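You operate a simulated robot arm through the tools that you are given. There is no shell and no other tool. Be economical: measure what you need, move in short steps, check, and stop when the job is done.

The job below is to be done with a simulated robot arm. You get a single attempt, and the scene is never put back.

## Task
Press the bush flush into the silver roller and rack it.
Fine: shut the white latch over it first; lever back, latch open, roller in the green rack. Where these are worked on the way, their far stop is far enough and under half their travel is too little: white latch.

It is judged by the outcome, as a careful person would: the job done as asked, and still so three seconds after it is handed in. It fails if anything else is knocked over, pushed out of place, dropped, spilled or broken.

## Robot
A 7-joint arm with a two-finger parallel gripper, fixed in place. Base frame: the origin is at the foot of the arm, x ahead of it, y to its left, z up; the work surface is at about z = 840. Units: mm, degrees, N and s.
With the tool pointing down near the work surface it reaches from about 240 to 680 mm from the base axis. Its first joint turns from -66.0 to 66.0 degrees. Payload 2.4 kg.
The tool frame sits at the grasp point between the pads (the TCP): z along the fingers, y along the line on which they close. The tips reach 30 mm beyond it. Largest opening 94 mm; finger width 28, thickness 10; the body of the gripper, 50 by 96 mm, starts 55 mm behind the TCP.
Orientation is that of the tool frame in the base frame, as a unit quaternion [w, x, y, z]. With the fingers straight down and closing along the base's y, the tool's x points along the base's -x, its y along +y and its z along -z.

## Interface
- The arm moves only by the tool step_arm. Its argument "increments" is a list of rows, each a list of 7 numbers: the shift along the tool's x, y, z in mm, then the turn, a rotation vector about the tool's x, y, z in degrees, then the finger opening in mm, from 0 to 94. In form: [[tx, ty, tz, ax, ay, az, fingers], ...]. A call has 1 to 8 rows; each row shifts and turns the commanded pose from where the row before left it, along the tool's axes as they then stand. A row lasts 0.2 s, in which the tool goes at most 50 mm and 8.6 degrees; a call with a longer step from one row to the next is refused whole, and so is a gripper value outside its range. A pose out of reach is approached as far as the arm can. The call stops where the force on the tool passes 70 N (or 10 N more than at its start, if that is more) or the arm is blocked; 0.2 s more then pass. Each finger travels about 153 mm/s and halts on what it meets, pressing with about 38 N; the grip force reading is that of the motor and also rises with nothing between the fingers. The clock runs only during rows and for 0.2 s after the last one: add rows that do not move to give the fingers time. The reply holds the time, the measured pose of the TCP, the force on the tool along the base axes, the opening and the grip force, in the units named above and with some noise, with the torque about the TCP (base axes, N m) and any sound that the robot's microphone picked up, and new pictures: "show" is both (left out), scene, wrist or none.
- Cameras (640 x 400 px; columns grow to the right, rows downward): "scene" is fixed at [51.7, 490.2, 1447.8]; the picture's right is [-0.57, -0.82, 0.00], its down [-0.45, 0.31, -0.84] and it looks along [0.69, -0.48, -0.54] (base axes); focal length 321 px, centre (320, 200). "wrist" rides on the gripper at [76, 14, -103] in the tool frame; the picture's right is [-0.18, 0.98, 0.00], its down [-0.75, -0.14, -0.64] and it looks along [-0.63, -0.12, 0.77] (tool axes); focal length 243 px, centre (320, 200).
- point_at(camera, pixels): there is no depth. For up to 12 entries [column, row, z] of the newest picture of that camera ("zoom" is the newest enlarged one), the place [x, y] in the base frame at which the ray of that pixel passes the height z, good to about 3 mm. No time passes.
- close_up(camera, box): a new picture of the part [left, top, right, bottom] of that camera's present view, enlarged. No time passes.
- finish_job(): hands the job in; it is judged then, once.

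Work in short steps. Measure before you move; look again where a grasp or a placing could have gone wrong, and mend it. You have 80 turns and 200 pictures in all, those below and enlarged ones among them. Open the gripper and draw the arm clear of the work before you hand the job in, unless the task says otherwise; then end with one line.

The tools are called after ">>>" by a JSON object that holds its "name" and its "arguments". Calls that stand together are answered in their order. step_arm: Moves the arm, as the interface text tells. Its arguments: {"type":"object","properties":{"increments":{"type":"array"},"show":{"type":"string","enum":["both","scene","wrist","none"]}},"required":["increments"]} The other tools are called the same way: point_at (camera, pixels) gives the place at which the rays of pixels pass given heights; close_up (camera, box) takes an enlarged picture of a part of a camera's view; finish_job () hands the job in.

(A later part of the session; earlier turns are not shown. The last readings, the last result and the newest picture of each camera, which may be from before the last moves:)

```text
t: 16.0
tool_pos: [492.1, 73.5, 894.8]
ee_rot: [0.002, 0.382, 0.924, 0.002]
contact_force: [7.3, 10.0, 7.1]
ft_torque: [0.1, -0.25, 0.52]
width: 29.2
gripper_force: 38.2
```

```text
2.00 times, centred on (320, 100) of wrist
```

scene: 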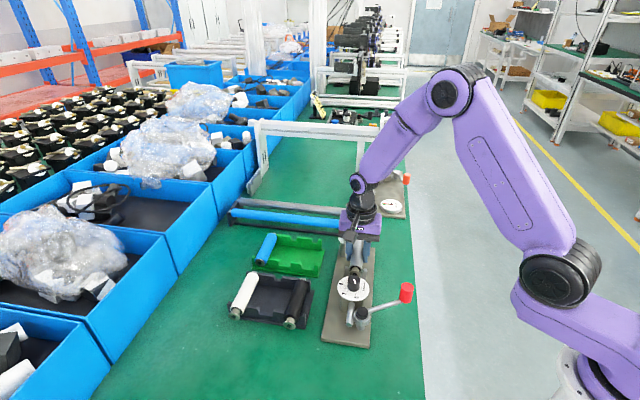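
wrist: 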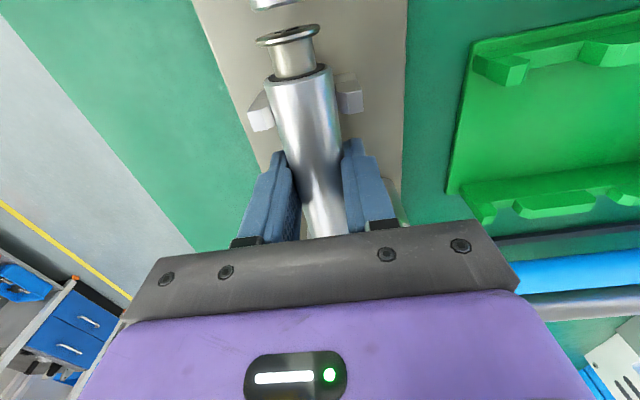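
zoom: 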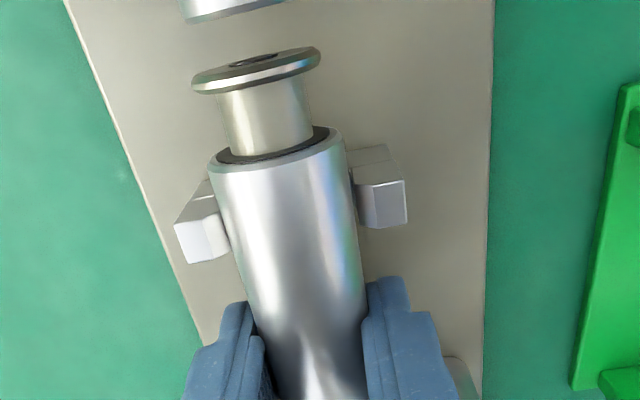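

Now the lateral force reversed (+t ~12 N): the tang is inside the notch. Back off +0.8 mm, and lower further.

>>> {"name": "step_arm", "arguments": {"increments": [[0, 0.9, 0, 0, 0, 0, 20], [0, 0, 2, 0, 0, 0, 20], [0, 0, 0, 0, 0, 0, 20]], "show": "none"}}

```text
t: 16.8
tool_pos: [492.5, 71.9, 894.8]
ee_rot: [0.002, 0.384, 0.923, 0.001]
contact_force: [-9.7, 4.1, 51.2]
ft_torque: [0.3, 0.33, 0.35]
width: 29.2
gripper_force: 38.0
```

51 N upward centred under the TCP: both cradles carry it, so it's seated. Relieve the push and look before releasing.

>>> {"name": "step_arm", "arguments": {"increments": [[0, 0, -2.5, 0, 0, 0, 20], [0, 0, 0, 0, 0, 0, 20]], "show": "wrist"}}

>>> {"name": "close_up", "arguments": {"camera": "wrist", "box": [200, 0, 440, 200]}}

>>> {"name": "close_up", "arguments": {"camera": "scene", "box": [325, 220, 395, 300]}}

```text
t: 17.4
tool_pos: [492.3, 72.0, 894.2]
ee_rot: [0.001, 0.384, 0.924, 0.002]
contact_force: [5.9, 3.4, -1.6]
ft_torque: [0.0, -0.17, 0.34]
width: 29.3
gripper_force: 37.9
```

wrist: 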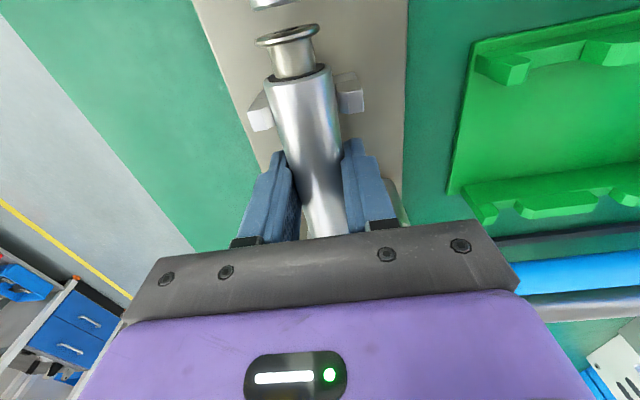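

```text
2.00 times, centred on (320, 100) of wrist
```

zoom: 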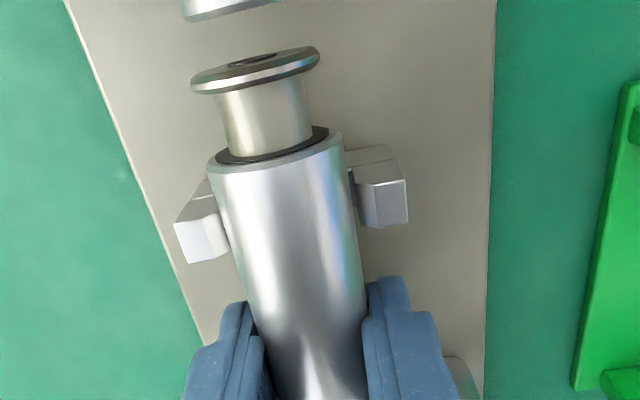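

```text
5.00 times, centred on (360, 260) of scene
```

zoom: 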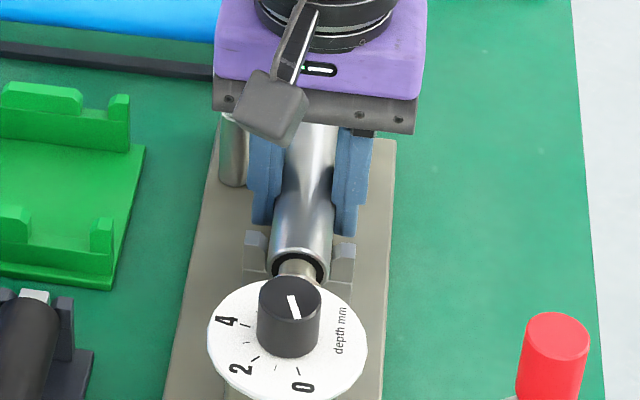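

Seated. Open and rise straight up, then inspect.

>>> {"name": "step_arm", "arguments": {"increments": [[0, 0, 0, 0, 0, 0, 44], [0, 0, 0, 0, 0, 0, 48], [0, 0, -25, 0, 0, 0, 48], [0, 0, -40, 0, 0, 0, 48], [40, 0, -25, 0, 0, 0, 48], [40, 0, -20, 0, 0, 0, 48], [0, 0, 0, 0, 0, 0, 48]]}}

>>> {"name": "close_up", "arguments": {"camera": "wrist", "box": [220, 40, 420, 240]}}

>>> {"name": "close_up", "arguments": {"camera": "scene", "box": [325, 220, 395, 300]}}

```text
t: 19.0
tool_pos: [437.1, 129.6, 1007.6]
ee_rot: [0.0, 0.384, 0.924, 0.001]
contact_force: [0.1, 0.1, -0.4]
ft_torque: [0.02, -0.02, -0.01]
width: 48.0
gripper_force: 0.0
```

scene: 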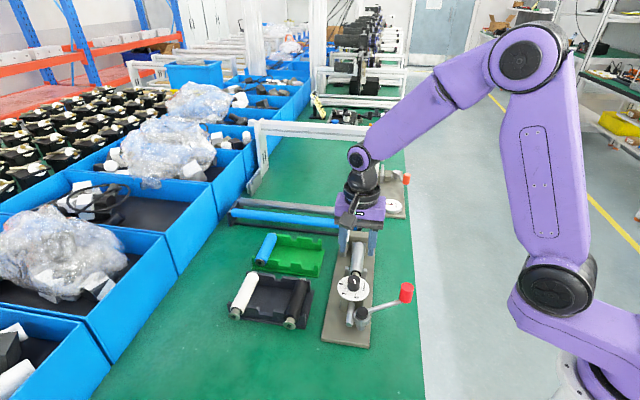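
wrist: 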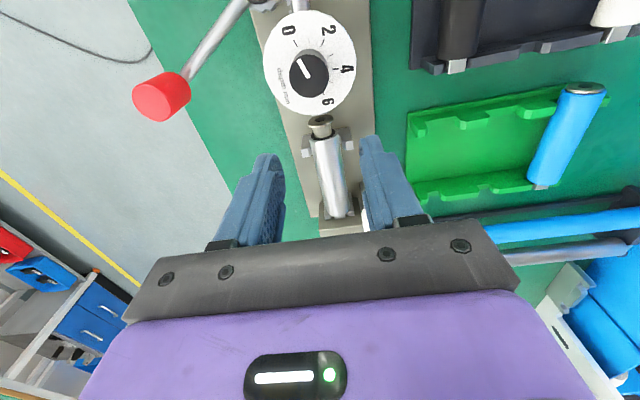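

```text
2.00 times, centred on (320, 140) of wrist
```

zoom: 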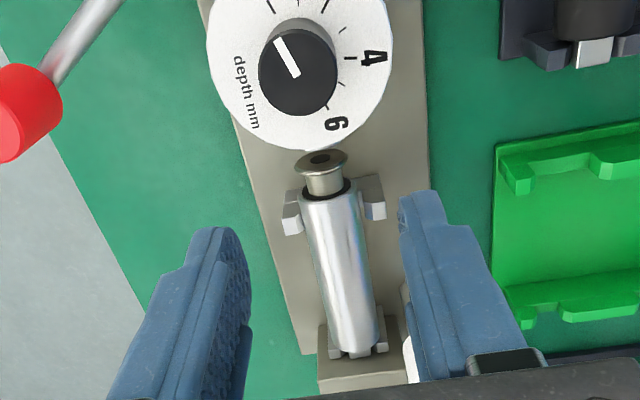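

```text
5.00 times, centred on (360, 260) of scene
```

zoom: 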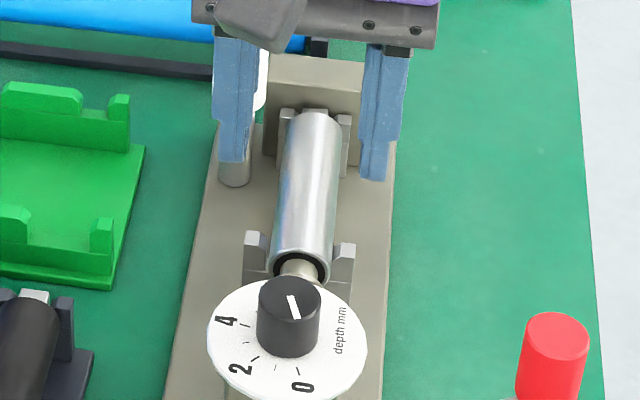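

Roller is well seated in both cradles. Next the latch: I'll close the fingers and hover on the +t side of the tab (s=375, t=464) to push it clockwise.

>>> {"name": "step_arm", "arguments": {"increments": [[-39.4, 15.8, 4, 0, 0, 0, 0], [-39.4, 15.8, 4, 0, 0, 0, 0], [-39.4, 15.8, 4, 0, 0, 0, 0], [-39.4, 15.8, 4, 0, 0, 0, 0], [0, 0, 0, 0, 0, 0, 0], [0, 0, 0, 0, 0, 0, 0]]}}

>>> {"name": "close_up", "arguments": {"camera": "wrist", "box": [200, 60, 440, 240]}}

>>> {"name": "close_up", "arguments": {"camera": "scene", "box": [300, 190, 400, 280]}}

```text
t: 20.4
tool_pos: [590.8, 63.0, 989.6]
ee_rot: [0.001, 0.383, 0.924, 0.001]
contact_force: [0.4, 0.0, -0.6]
ft_torque: [0.04, -0.02, 0.02]
width: 0.1
gripper_force: 33.2
```

scene: 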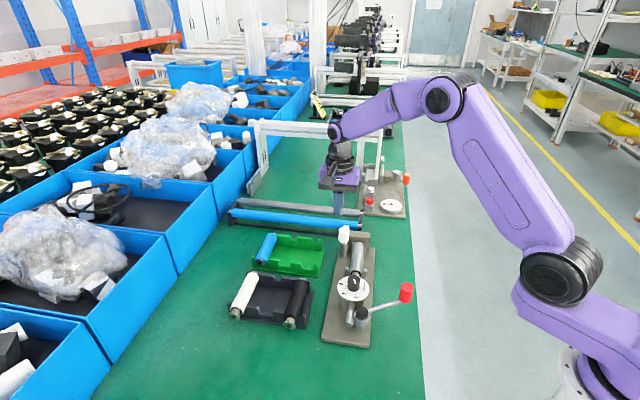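
wrist: 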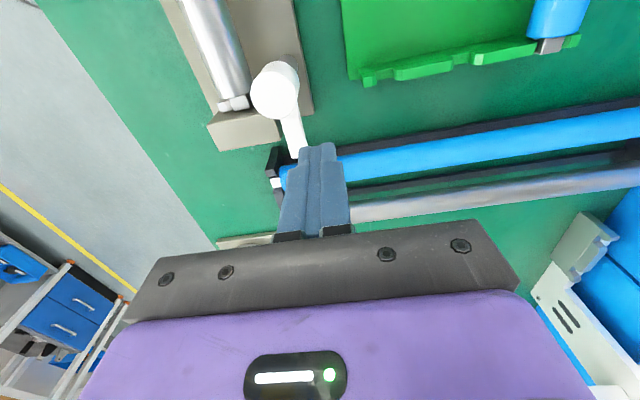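

```text
2.22 times, centred on (320, 150) of wrist
```

zoom: 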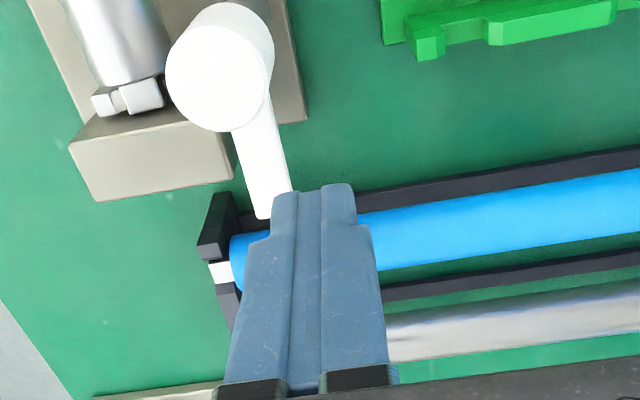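

```text
4.44 times, centred on (350, 235) of scene
```

zoom: 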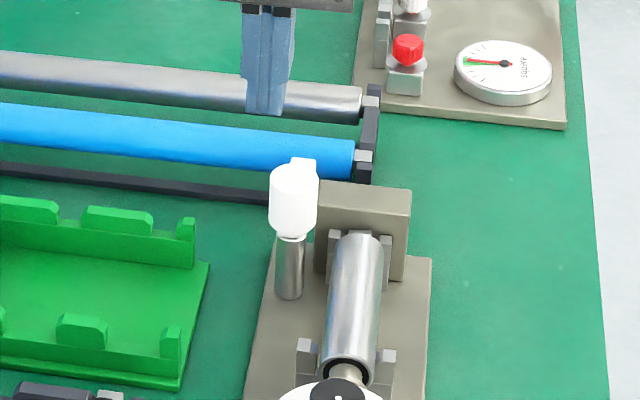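

>>> {"name": "point_at", "arguments": {"camera": "wrist", "pixels": [[275, 95, 935], [298.5, 153.5, 935], [308.5, 146, 935], [284, 166, 870], [292, 147, 870], [420, 118, 850], [420, 148, 880]]}}

>>> {"name": "point_at", "arguments": {"camera": "scene", "pixels": [[316, 213, 880], [316, 224.5, 870], [300, 214.5, 880], [352, 220, 870]]}}

```text
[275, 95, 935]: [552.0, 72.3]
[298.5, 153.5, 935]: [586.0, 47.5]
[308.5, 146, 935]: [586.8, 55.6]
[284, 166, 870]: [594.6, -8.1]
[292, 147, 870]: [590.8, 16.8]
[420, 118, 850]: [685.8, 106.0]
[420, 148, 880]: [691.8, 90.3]
```

```text
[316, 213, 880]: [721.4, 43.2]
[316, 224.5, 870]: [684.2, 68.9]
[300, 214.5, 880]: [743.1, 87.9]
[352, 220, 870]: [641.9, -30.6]
```

>>> {"name": "point_at", "arguments": {"camera": "scene", "pixels": [[357.4, 226, 870], [357.4, 226, 890]]}}

>>> {"name": "point_at", "arguments": {"camera": "wrist", "pixels": [[280.4, 177.9, 870], [280.4, 177.9, 890]]}}

```text
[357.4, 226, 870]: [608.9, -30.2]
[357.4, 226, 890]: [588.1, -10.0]
```

```text
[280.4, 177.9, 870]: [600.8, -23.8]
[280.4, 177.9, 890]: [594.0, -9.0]
```

Beam tops are below 900, clear of fingertips at 912. Shift to t≈470 and lower beside the tab.

>>> {"name": "step_arm", "arguments": {"increments": [[0, 8, 0, 0, 0, 0, 0], [0, 0, 24, 0, 0, 0, 0], [0, 0, 23, 0, 0, 0, 0], [0, 0, 0, 0, 0, 0, 0]]}}

>>> {"name": "close_up", "arguments": {"camera": "wrist", "box": [200, 40, 440, 240]}}

>>> {"name": "close_up", "arguments": {"camera": "scene", "box": [310, 205, 380, 265]}}

```text
t: 21.4
tool_pos: [596.2, 67.8, 943.7]
ee_rot: [0.0, 0.383, 0.924, 0.001]
contact_force: [0.4, 0.6, -0.7]
ft_torque: [-0.01, 0.01, -0.02]
width: 0.1
gripper_force: 32.6
```

scene: 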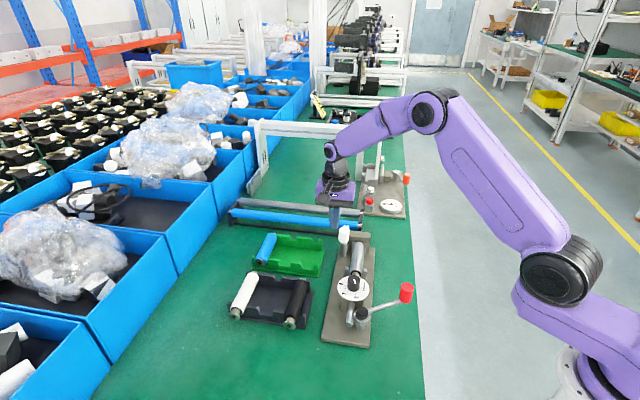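
wrist: 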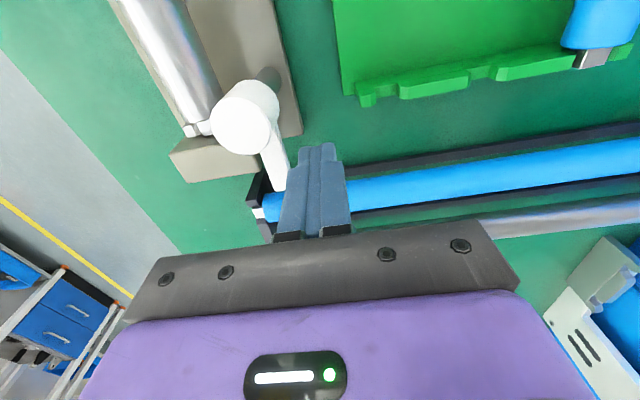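

```text
2.00 times, centred on (320, 140) of wrist
```

zoom: 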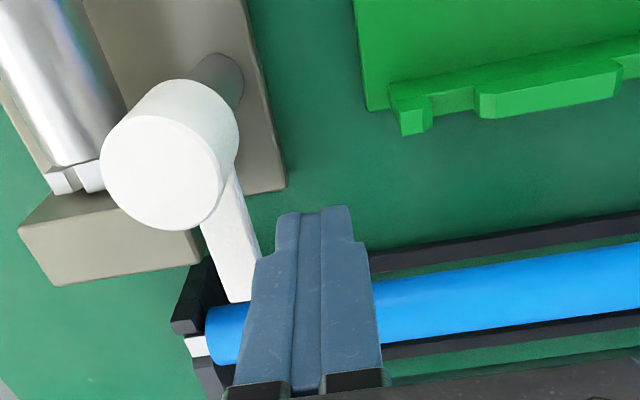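

```text
6.67 times, centred on (345, 235) of scene
```

zoom: 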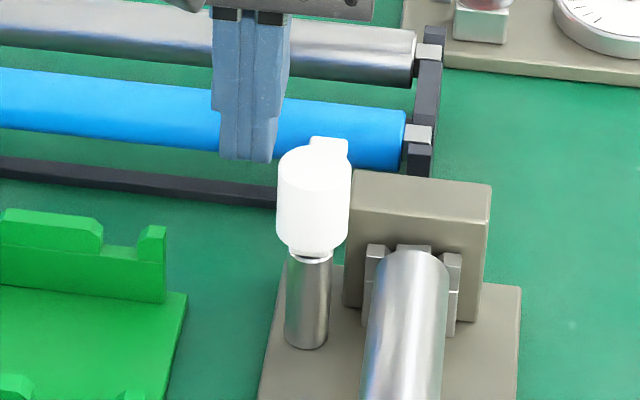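

The tab looks ~14 mm below the cap top (z≈913–921), so I need the tips lower. Check the height of the rear block and roller top first.

>>> {"name": "point_at", "arguments": {"camera": "scene", "pixels": [[360, 237.3, 890], [360, 237.3, 900], [360, 237.3, 910], [347, 226.5, 921], [347, 226.5, 915]]}}

>>> {"name": "point_at", "arguments": {"camera": "wrist", "pixels": [[278, 190, 921], [278, 190, 915], [289, 172, 921], [241, 127, 935], [180, 150, 895], [195, 180, 895], [255, 172, 895]]}}

```text
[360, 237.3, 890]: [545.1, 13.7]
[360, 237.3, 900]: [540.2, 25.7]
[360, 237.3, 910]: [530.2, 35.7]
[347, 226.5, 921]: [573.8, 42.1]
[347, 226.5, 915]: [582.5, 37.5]
```

```text
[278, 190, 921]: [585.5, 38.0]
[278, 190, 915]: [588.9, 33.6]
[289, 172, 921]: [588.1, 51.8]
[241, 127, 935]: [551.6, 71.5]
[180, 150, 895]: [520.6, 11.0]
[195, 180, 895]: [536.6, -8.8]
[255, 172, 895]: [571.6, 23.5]
```

Block top ≈900, tab is lower and longer than thought. Lower the tips to ≈904 and start pushing the tab toward −t.

>>> {"name": "step_arm", "arguments": {"increments": [[0, 0, 9, 0, 0, 0, 0], [-2, -7, 0, 0, 0, 0, 0], [0, -7, 0, 0, 0, 0, 0], [0, -7, 0, 0, 0, 0, 0], [1, -6, 0, 0, 0, 0, 0], [0, 0, 0, 0, 0, 0, 0]]}}

>>> {"name": "close_up", "arguments": {"camera": "wrist", "box": [200, 40, 440, 240]}}

>>> {"name": "close_up", "arguments": {"camera": "scene", "box": [310, 205, 380, 265]}}

```text
t: 22.8
tool_pos: [579.8, 48.7, 933.7]
ee_rot: [0.0, 0.384, 0.923, 0.002]
contact_force: [0.1, 0.3, 0.2]
ft_torque: [0.01, -0.03, 0.01]
width: 0.0
gripper_force: 32.8
```

scene: 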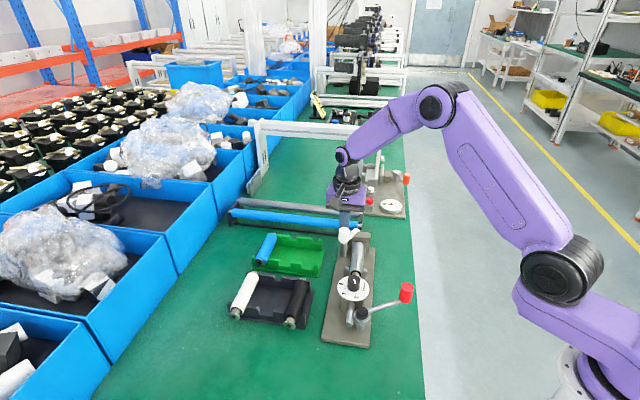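
wrist: 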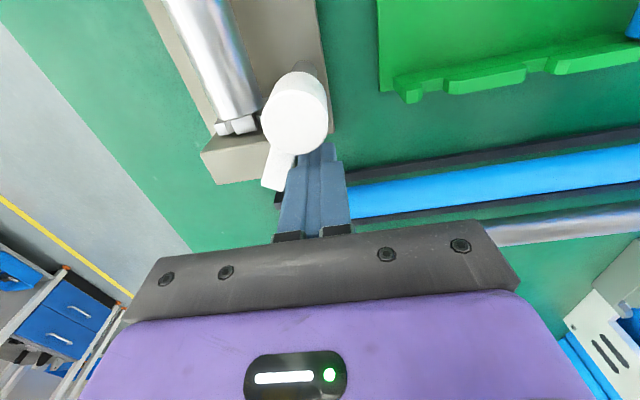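

```text
2.00 times, centred on (320, 140) of wrist
```

zoom: 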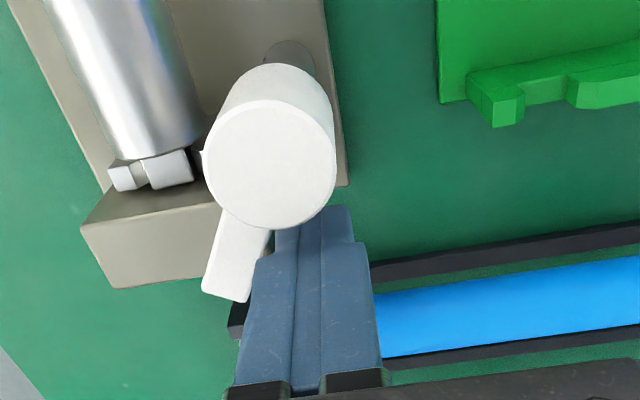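

```text
6.67 times, centred on (345, 235) of scene
```

zoom: 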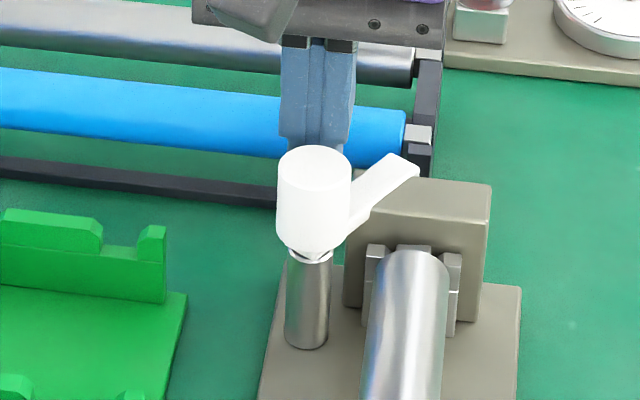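

The latch turns freely; it's at ~35°. Continue the arc.

>>> {"name": "step_arm", "arguments": {"increments": [[4, -6, 0, 0, 0, 0, 0], [4, -6, 0, 0, 0, 0, 0], [3, -9, 0, 0, 0, 0, 0], [4, -4, 0, 0, 0, 0, 0], [4, -2, 0, 0, 0, 0, 0], [0, 0, 0, 0, 0, 0, 0]]}}

>>> {"name": "close_up", "arguments": {"camera": "wrist", "box": [200, 40, 440, 240]}}

>>> {"name": "close_up", "arguments": {"camera": "scene", "box": [310, 205, 380, 265]}}

```text
t: 23.6
tool_pos: [568.9, 46.6, 935.2]
ee_rot: [0.019, 0.381, 0.924, 0.012]
contact_force: [6.6, 3.2, -3.7]
ft_torque: [0.1, -0.23, -0.09]
width: 0.0
gripper_force: 33.6
stopped in row 4: the force on the tool passed its limit at 77 N (the readings are from after the stop); the commanded pose is now the measured one
```

scene: 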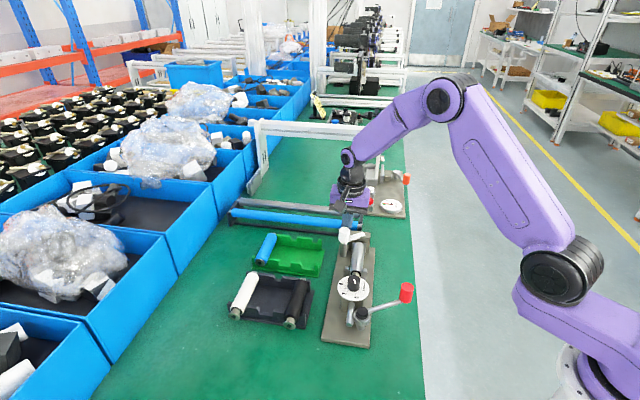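
wrist: 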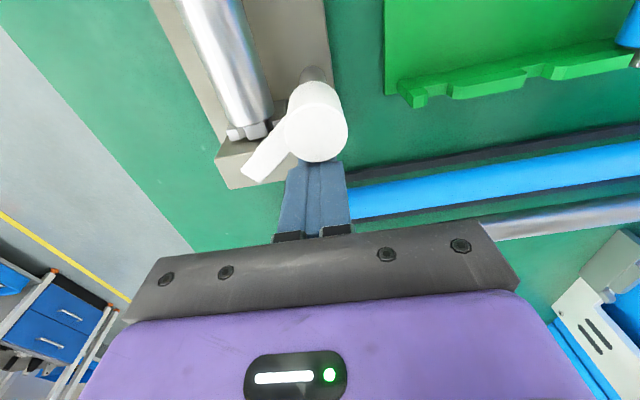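

```text
2.00 times, centred on (320, 140) of wrist
```

zoom: 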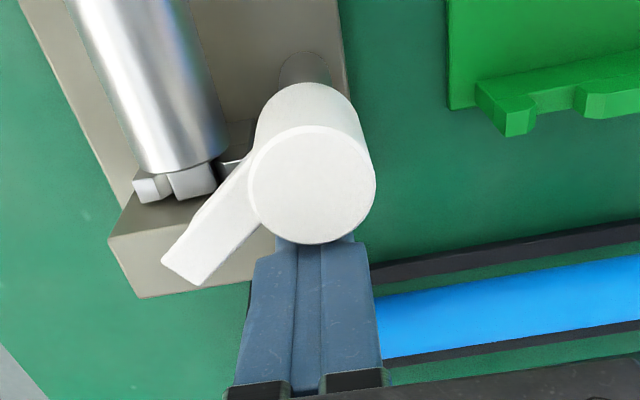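

```text
6.67 times, centred on (345, 235) of scene
```

zoom: 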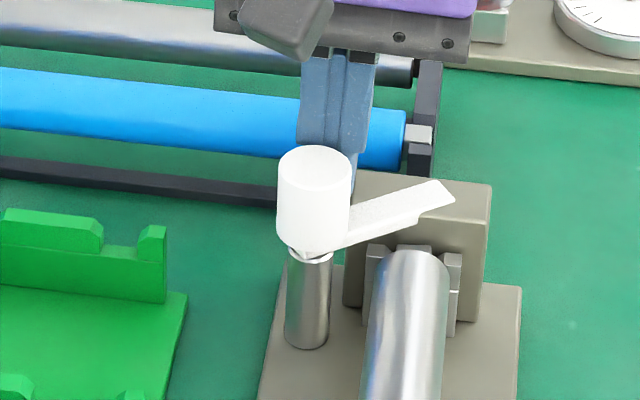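

The fingertips caught the rear block's side (force limit), latch now at ~55°. Back off, raise 8 mm, and correct the small tilt.

>>> {"name": "step_arm", "arguments": {"increments": [[-1, 4, 0, 0, 0, 0, 0], [0, 0, -8, 2.1, 1.5, 0, 0], [0, 0, 0, 0, 0, 0, 0], [0, 0, 0, 0, 0, 0, 0]]}}

>>> {"name": "close_up", "arguments": {"camera": "scene", "box": [310, 205, 380, 265]}}

>>> {"name": "close_up", "arguments": {"camera": "wrist", "box": [200, 40, 440, 240]}}

```text
t: 24.6
tool_pos: [570.4, 48.7, 943.5]
ee_rot: [-0.002, 0.382, 0.924, -0.002]
contact_force: [-0.3, 0.5, 0.2]
ft_torque: [-0.04, 0.0, 0.01]
width: 0.1
gripper_force: 33.3
```

scene: 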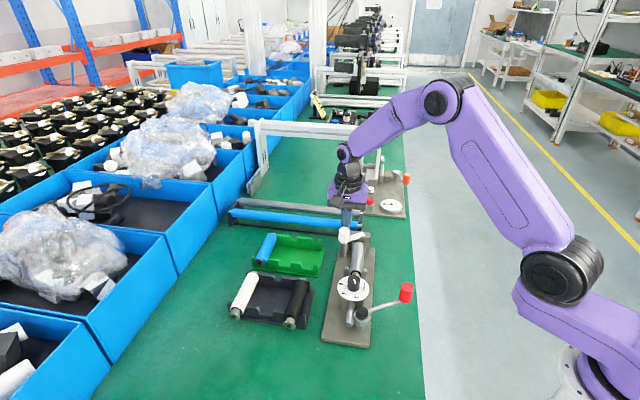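
wrist: 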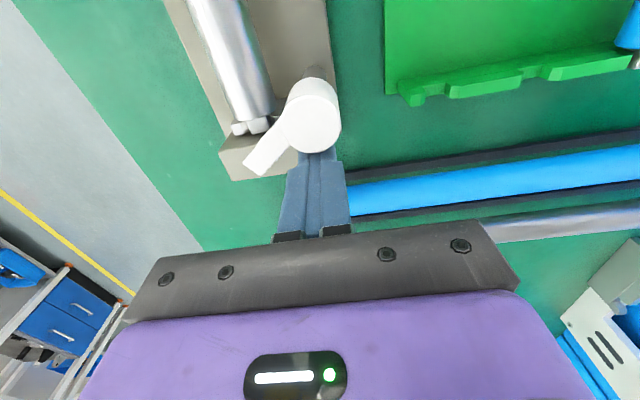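

```text
6.67 times, centred on (345, 235) of scene
```

zoom: 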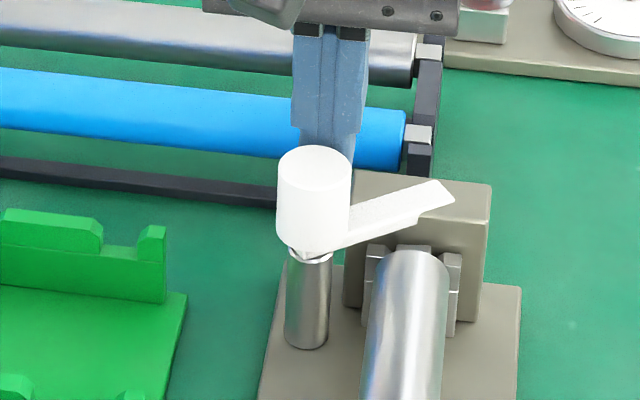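

```text
2.00 times, centred on (320, 140) of wrist
```

zoom: 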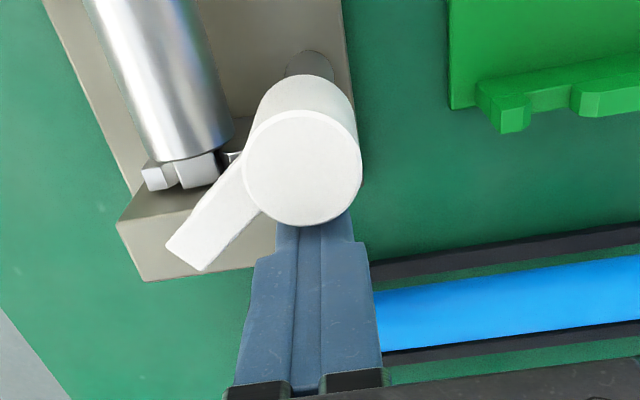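

Tips at ~913 now. Continue the arc over the block.

>>> {"name": "step_arm", "arguments": {"increments": [[1, -7, 0, 0, 0, 0, 0], [2, -7, 0, 0, 0, 0, 0], [4, -6, 0, 0, 0, 0, 0], [4, -4, 0, 0, 0, 0, 0], [0, 0, 0, 0, 0, 0, 0]]}}

>>> {"name": "close_up", "arguments": {"camera": "scene", "box": [310, 205, 380, 265]}}

>>> {"name": "close_up", "arguments": {"camera": "wrist", "box": [200, 40, 440, 240]}}

```text
t: 25.8
tool_pos: [547.9, 39.5, 944.3]
ee_rot: [-0.001, 0.381, 0.925, -0.001]
contact_force: [-0.6, -0.6, 0.4]
ft_torque: [0.02, -0.02, -0.02]
width: 0.0
gripper_force: 33.3
```

scene: 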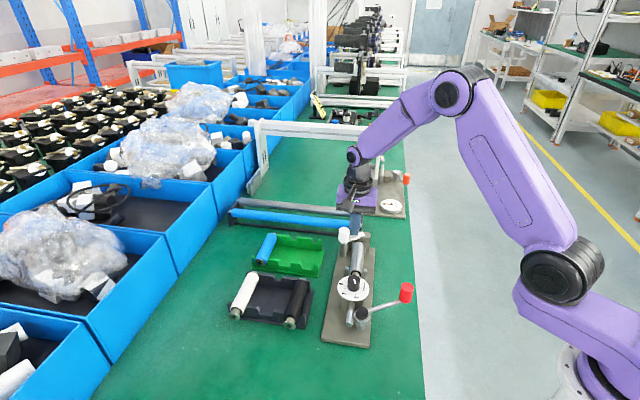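
wrist: 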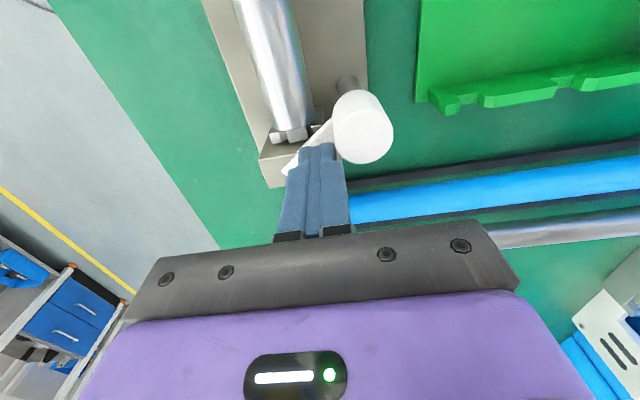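

```text
6.67 times, centred on (345, 235) of scene
```

zoom: 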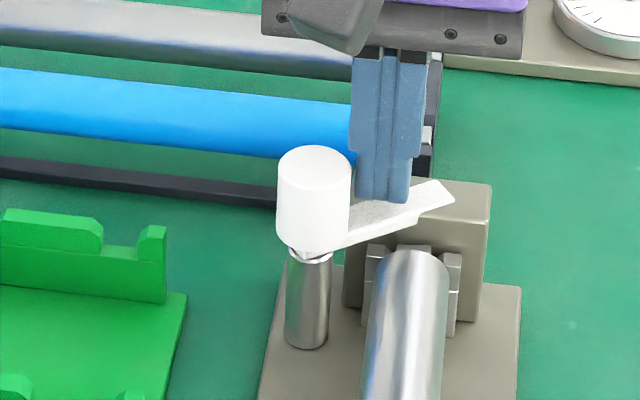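

```text
2.00 times, centred on (320, 140) of wrist
```

zoom: 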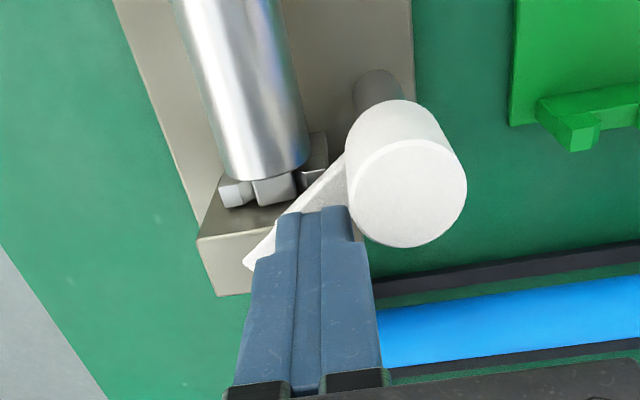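

The tips passed above the tab (tab top <914). Better: grip the cap itself above the tab (tips ≥916) and turn it. Rise, open, pre-turn −24°, and centre over the cap.

>>> {"name": "step_arm", "arguments": {"increments": [[0, 0, -36, 0, 0, 0, 0], [22, 25.6, 0, 0, 0, 0, 60], [0, 0, 0, 0, 0, -8, 60], [0, 0, 0, 0, 0, -8, 60], [0, 0, 0, 0, 0, -8, 60], [0, 0, 0, 0, 0, 0, 60]]}}

>>> {"name": "close_up", "arguments": {"camera": "wrist", "box": [200, 40, 440, 240]}}

>>> {"name": "close_up", "arguments": {"camera": "scene", "box": [310, 205, 380, 265]}}

```text
t: 27.2
tool_pos: [549.8, 72.8, 979.4]
ee_rot: [0.0, 0.18, 0.984, -0.001]
contact_force: [-0.3, -0.6, 0.3]
ft_torque: [0.0, 0.01, 0.03]
width: 59.9
gripper_force: 0.0
```

scene: 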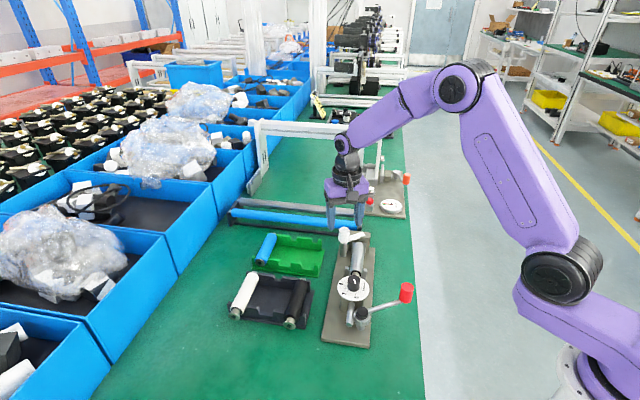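
wrist: 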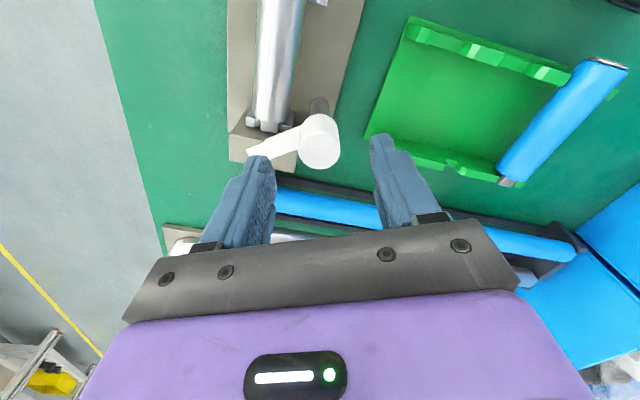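

```text
2.00 times, centred on (320, 140) of wrist
```

zoom: 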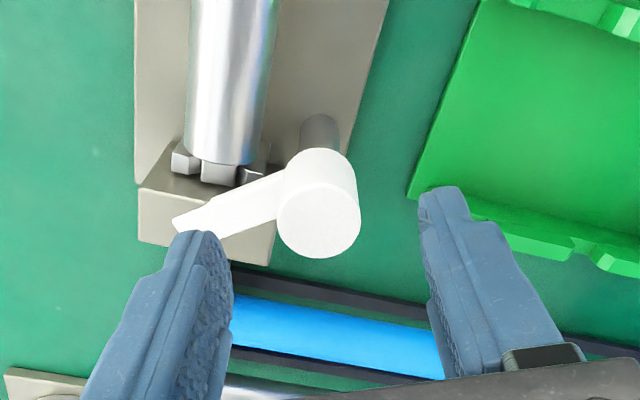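

```text
6.67 times, centred on (345, 235) of scene
```

zoom: 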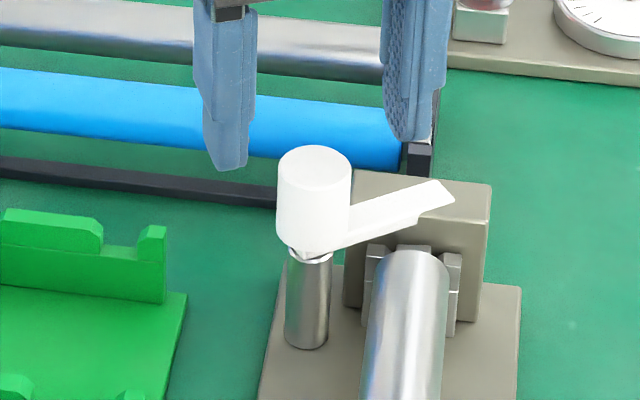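

Centred over the cap. Descend to tips ≈916 and close on the cap.

>>> {"name": "step_arm", "arguments": {"increments": [[0, 0, 16, 0, 0, 0, 60], [0, 0, 16, 0, 0, 0, 60], [0, 0, 0, 0, 0, 0, 40], [0, 0, 0, 0, 0, 0, 20], [0, 0, 0, 0, 0, 0, 10], [0, 0, 0, 0, 0, 0, 10]]}}

>>> {"name": "close_up", "arguments": {"camera": "scene", "box": [310, 205, 380, 265]}}

```text
t: 28.6
tool_pos: [549.6, 72.1, 948.0]
ee_rot: [-0.001, 0.18, 0.984, -0.001]
contact_force: [-2.5, -4.6, -0.2]
ft_torque: [-0.09, -0.23, 0.03]
width: 26.9
gripper_force: 44.6
```

scene: 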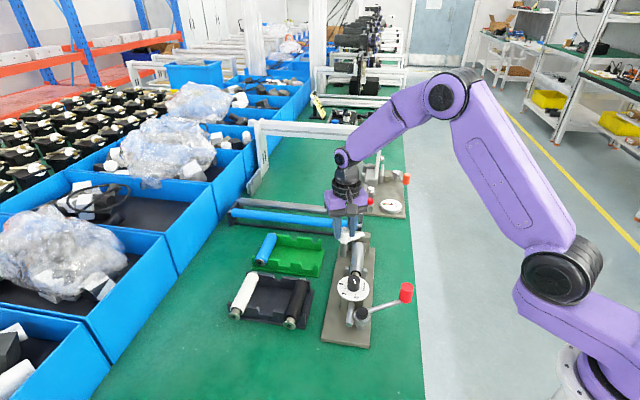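
wrist: 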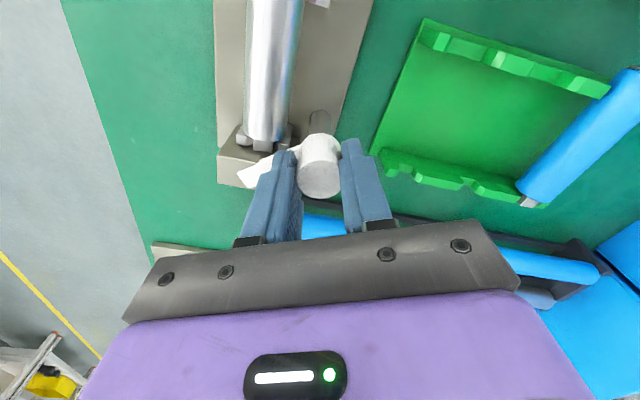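

```text
6.67 times, centred on (345, 235) of scene
```

zoom: 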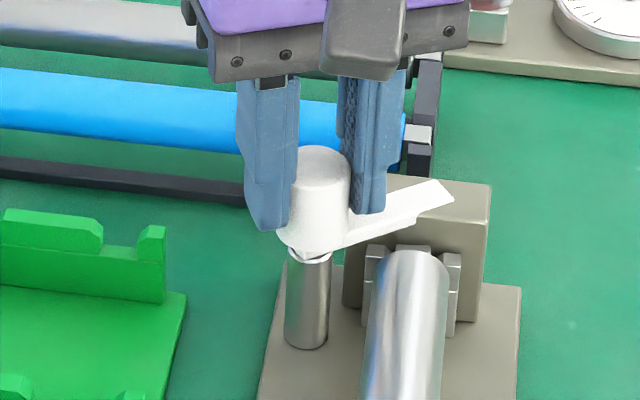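

Cap gripped at 26.9 mm. Turn clockwise by 32°.

>>> {"name": "step_arm", "arguments": {"increments": [[0, 0, 0, 0, 0, 8, 10], [0, 0, 0, 0, 0, 8, 10], [0, 0, 0, 0, 0, 8, 10], [0, 0, 0, 0, 0, 8, 10], [0, 0, 0, 0, 0, 0, 10]]}}

>>> {"name": "close_up", "arguments": {"camera": "scene", "box": [310, 205, 380, 265]}}

>>> {"name": "close_up", "arguments": {"camera": "wrist", "box": [200, 40, 440, 240]}}

```text
t: 29.8
tool_pos: [549.5, 72.5, 946.7]
ee_rot: [-0.001, 0.446, 0.895, -0.002]
contact_force: [1.2, -4.4, -8.1]
ft_torque: [0.62, 0.06, -0.04]
width: 27.1
gripper_force: 45.5
```

scene: 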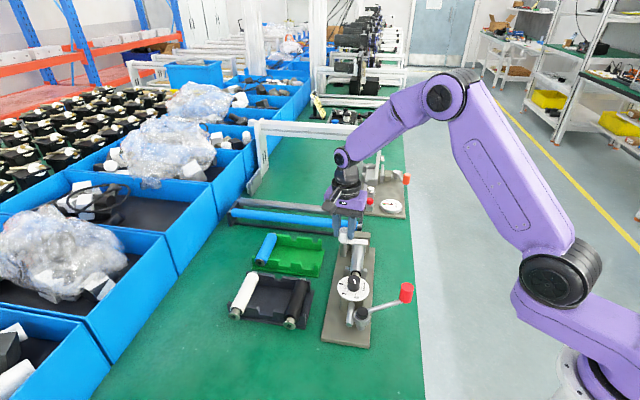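
wrist: 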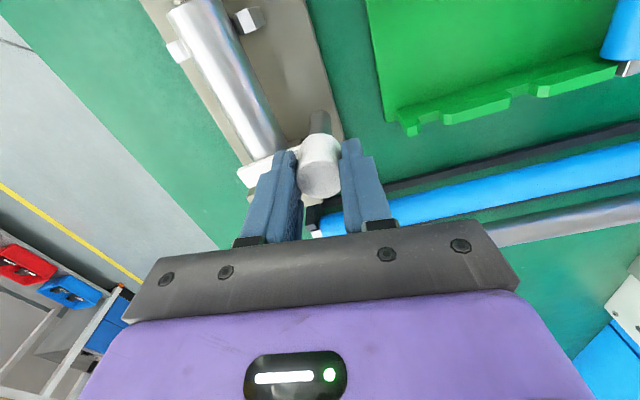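

```text
6.67 times, centred on (345, 235) of scene
```

zoom: 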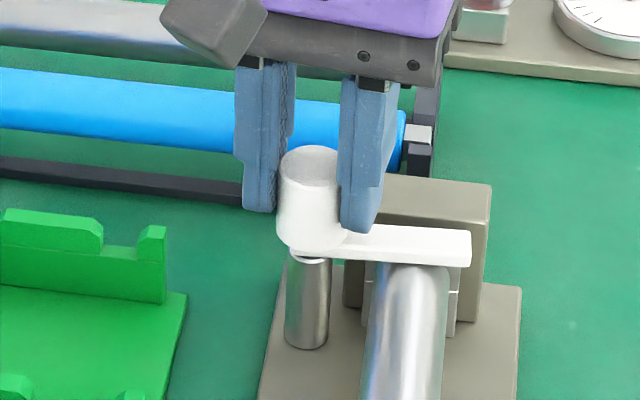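

```text
2.00 times, centred on (320, 140) of wrist
```

zoom: 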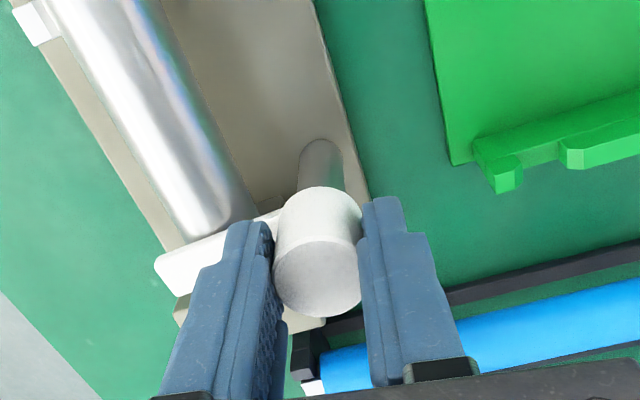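

Nearly across. Continue to the stop.

>>> {"name": "step_arm", "arguments": {"increments": [[0, 0, 0, 0, 0, 5, 10], [0, 0, 0, 0, 0, 5, 10], [0, 0, 0, 0, 0, 0, 10]]}}

>>> {"name": "close_up", "arguments": {"camera": "scene", "box": [310, 205, 380, 265]}}

```text
t: 30.6
tool_pos: [548.7, 74.6, 948.7]
ee_rot: [-0.001, 0.52, 0.854, -0.002]
contact_force: [-2.5, 0.0, -8.0]
ft_torque: [-0.35, -0.44, 0.79]
width: 26.9
gripper_force: 45.1
```

scene: 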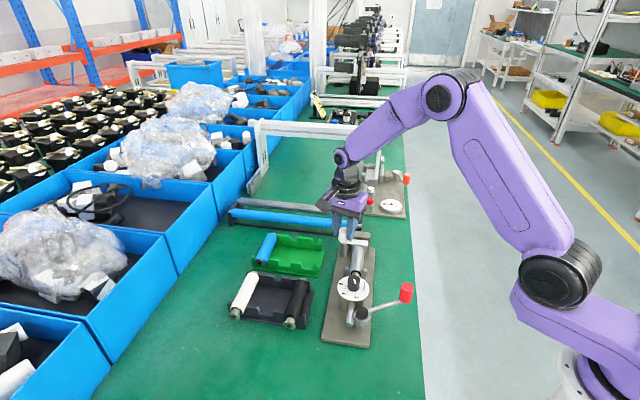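
wrist: 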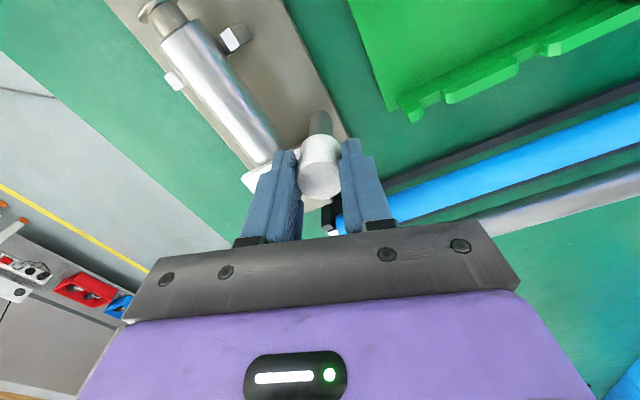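

```text
6.67 times, centred on (345, 235) of scene
```

zoom: 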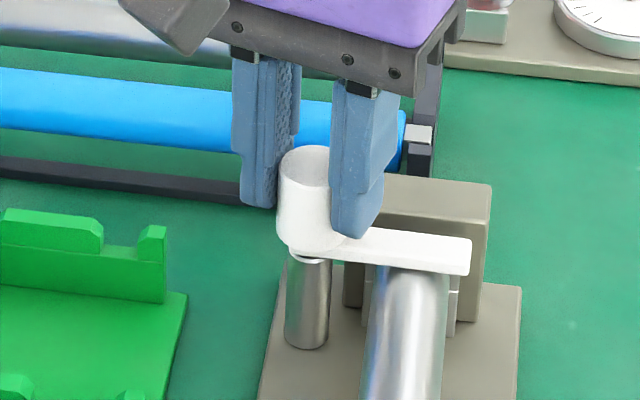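

Torque about z rose to 0.8 N·m and the tab lies across the roller: latch at its stop. Release and rise.

>>> {"name": "step_arm", "arguments": {"increments": [[0, 0, 0, 0, 0, 0, 40], [0, 0, 0, 0, 0, 0, 60], [0, 0, -20, 0, 0, 0, 60], [0, 0, -30, 0, 0, 0, 60], [0, 0, -30, 0, 0, -8, 60], [0, 0, 0, 0, 0, -8, 60], [0, 0, 0, 0, 0, 0, 60]]}}

>>> {"name": "close_up", "arguments": {"camera": "scene", "box": [310, 205, 430, 325]}}

>>> {"name": "close_up", "arguments": {"camera": "scene", "box": [350, 270, 420, 330]}}

```text
t: 32.2
tool_pos: [550.4, 72.7, 1028.2]
ee_rot: [-0.001, 0.396, 0.918, -0.001]
contact_force: [-0.1, -0.1, 0.2]
ft_torque: [-0.01, -0.03, -0.03]
width: 60.2
gripper_force: 0.0
```

scene: 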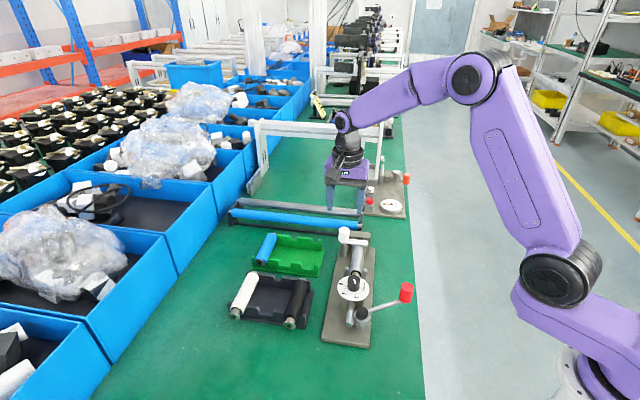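
wrist: 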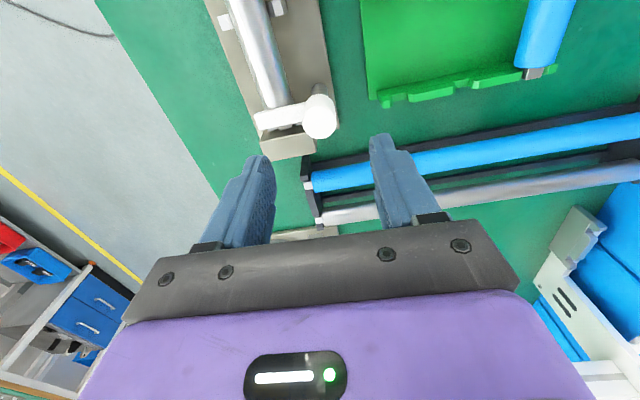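

```text
3.33 times, centred on (370, 265) of scene
```

zoom: 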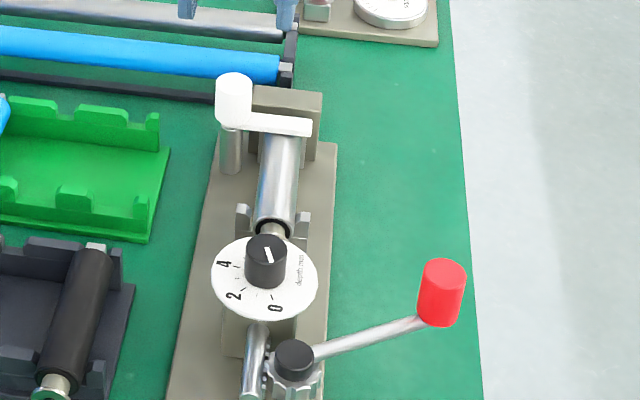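

```text
6.67 times, centred on (385, 300) of scene
```

zoom: 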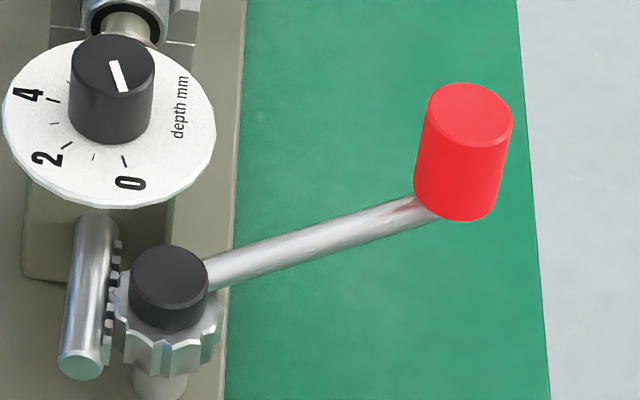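

Latch closed across the roller. Move to view the lever knob from above-behind.

>>> {"name": "step_arm", "arguments": {"increments": [[40, -26, 0, 0, 0, 0, 60], [40, -26, 0, 0, 0, 0, 60], [40, -26, 0, 0, 0, 0, 60], [40, -26, 0, 0, 0, 0, 60], [40, -26, 0, 0, 0, 0, 60], [40, -26, 0, 0, 0, 0, 60], [0, 0, 10, 0, 0, 0, 60], [0, 0, 0, 0, 0, 0, 60]]}}

>>> {"name": "close_up", "arguments": {"camera": "wrist", "box": [200, 40, 440, 240]}}

```text
t: 34.0
tool_pos: [269.5, 143.1, 1018.5]
ee_rot: [-0.001, 0.397, 0.918, -0.002]
contact_force: [0.3, 0.3, 0.0]
ft_torque: [-0.01, 0.04, 0.0]
width: 59.8
gripper_force: 0.1
```

scene: 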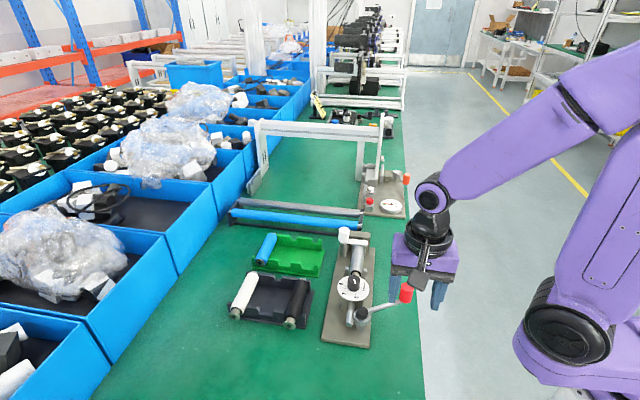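
wrist: 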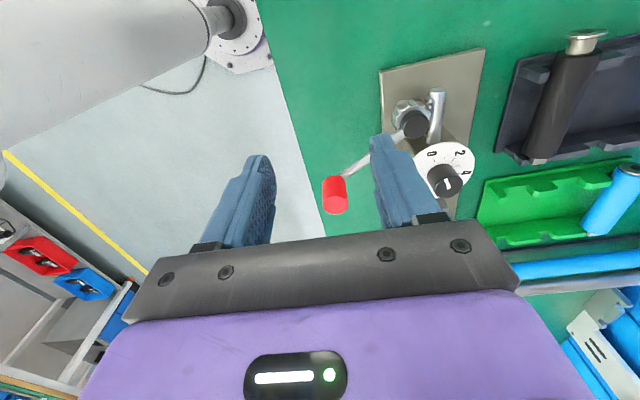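

```text
2.00 times, centred on (320, 140) of wrist
```

zoom: 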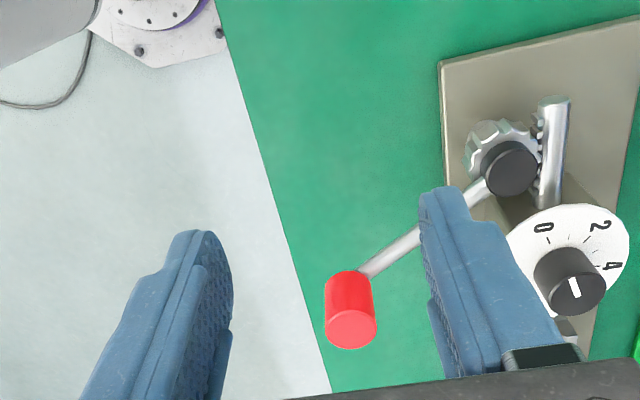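

>>> {"name": "point_at", "arguments": {"camera": "wrist", "pixels": [[335.5, 204, 950], [335.5, 204, 930], [334, 183, 920], [334, 183, 900], [415.5, 125, 900], [415.5, 125, 920]]}}

>>> {"name": "point_at", "arguments": {"camera": "scene", "pixels": [[407.5, 287.2, 950], [407.5, 287.2, 930], [405.4, 299.3, 920], [405.4, 299.3, 900], [360.3, 310, 900], [360.3, 310, 920]]}}

```text
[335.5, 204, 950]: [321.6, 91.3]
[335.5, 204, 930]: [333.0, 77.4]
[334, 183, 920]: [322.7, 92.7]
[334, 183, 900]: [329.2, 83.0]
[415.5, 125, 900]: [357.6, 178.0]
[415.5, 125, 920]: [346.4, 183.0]
```

```text
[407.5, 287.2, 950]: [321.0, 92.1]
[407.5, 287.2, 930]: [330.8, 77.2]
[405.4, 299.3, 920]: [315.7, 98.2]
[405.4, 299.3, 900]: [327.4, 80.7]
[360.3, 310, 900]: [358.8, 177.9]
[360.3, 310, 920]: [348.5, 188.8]
```

The knob is near (327, 84), axis top ≈938. To grip it tangentially and turn with the lever I need tool yaw ≈ +76°, i.e. −123° about tool z; do this high up in two calls.

>>> {"name": "step_arm", "arguments": {"increments": [[0, 0, 0, 0, 0, -8.2, 60], [0, 0, 0, 0, 0, -8.2, 60], [0, 0, 0, 0, 0, -8.2, 60], [0, 0, 0, 0, 0, -8.2, 60], [0, 0, 0, 0, 0, -8.2, 60], [0, 0, 0, 0, 0, -8.2, 60], [0, 0, 0, 0, 0, -8.2, 60], [0, 0, 0, 0, 0, -8.2, 60]], "show": "none"}}

>>> {"name": "step_arm", "arguments": {"increments": [[0, 0, 0, 0, 0, -8.2, 60], [0, 0, 0, 0, 0, -8.2, 60], [0, 0, 0, 0, 0, -8.2, 60], [0, 0, 0, 0, 0, -8.2, 60], [0, 0, 0, 0, 0, -8.2, 60], [0, 0, 0, 0, 0, -8.2, 60], [0, 0, 0, 0, 0, -8.2, 60], [0, 0, 0, 0, 0, 0, 60]], "show": "both"}}

```text
t: 35.8
tool_pos: [270.6, 141.6, 1019.2]
ee_rot: [-0.002, -0.164, 0.987, 0.0]
contact_force: [0.2, 0.7, -0.9]
ft_torque: [-0.01, 0.01, -0.01]
width: 59.8
gripper_force: 0.0
```

```text
t: 37.6
tool_pos: [271.2, 142.6, 1017.7]
ee_rot: [-0.002, -0.618, 0.786, 0.001]
contact_force: [0.2, -0.2, -0.5]
ft_torque: [-0.04, -0.03, -0.03]
width: 60.0
gripper_force: 0.0
```

scene: 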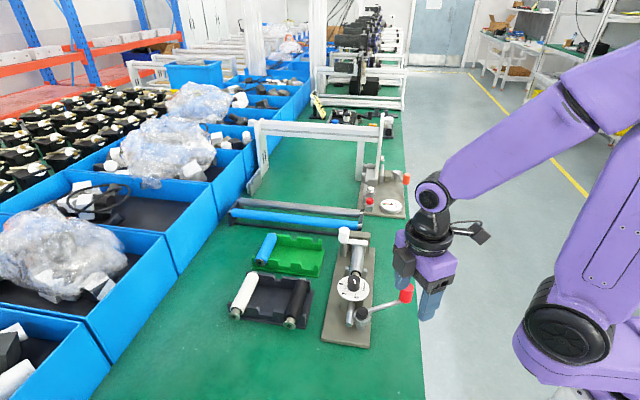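
wrist: 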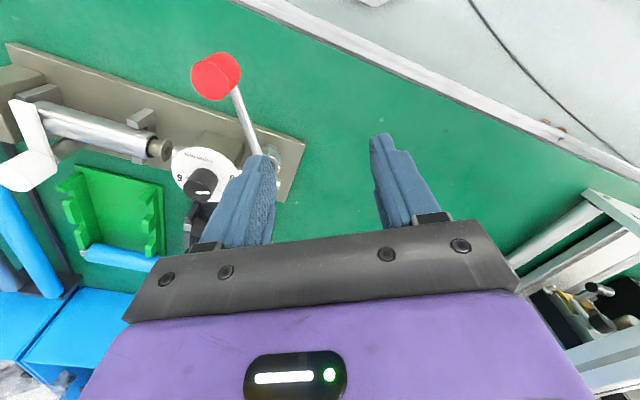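

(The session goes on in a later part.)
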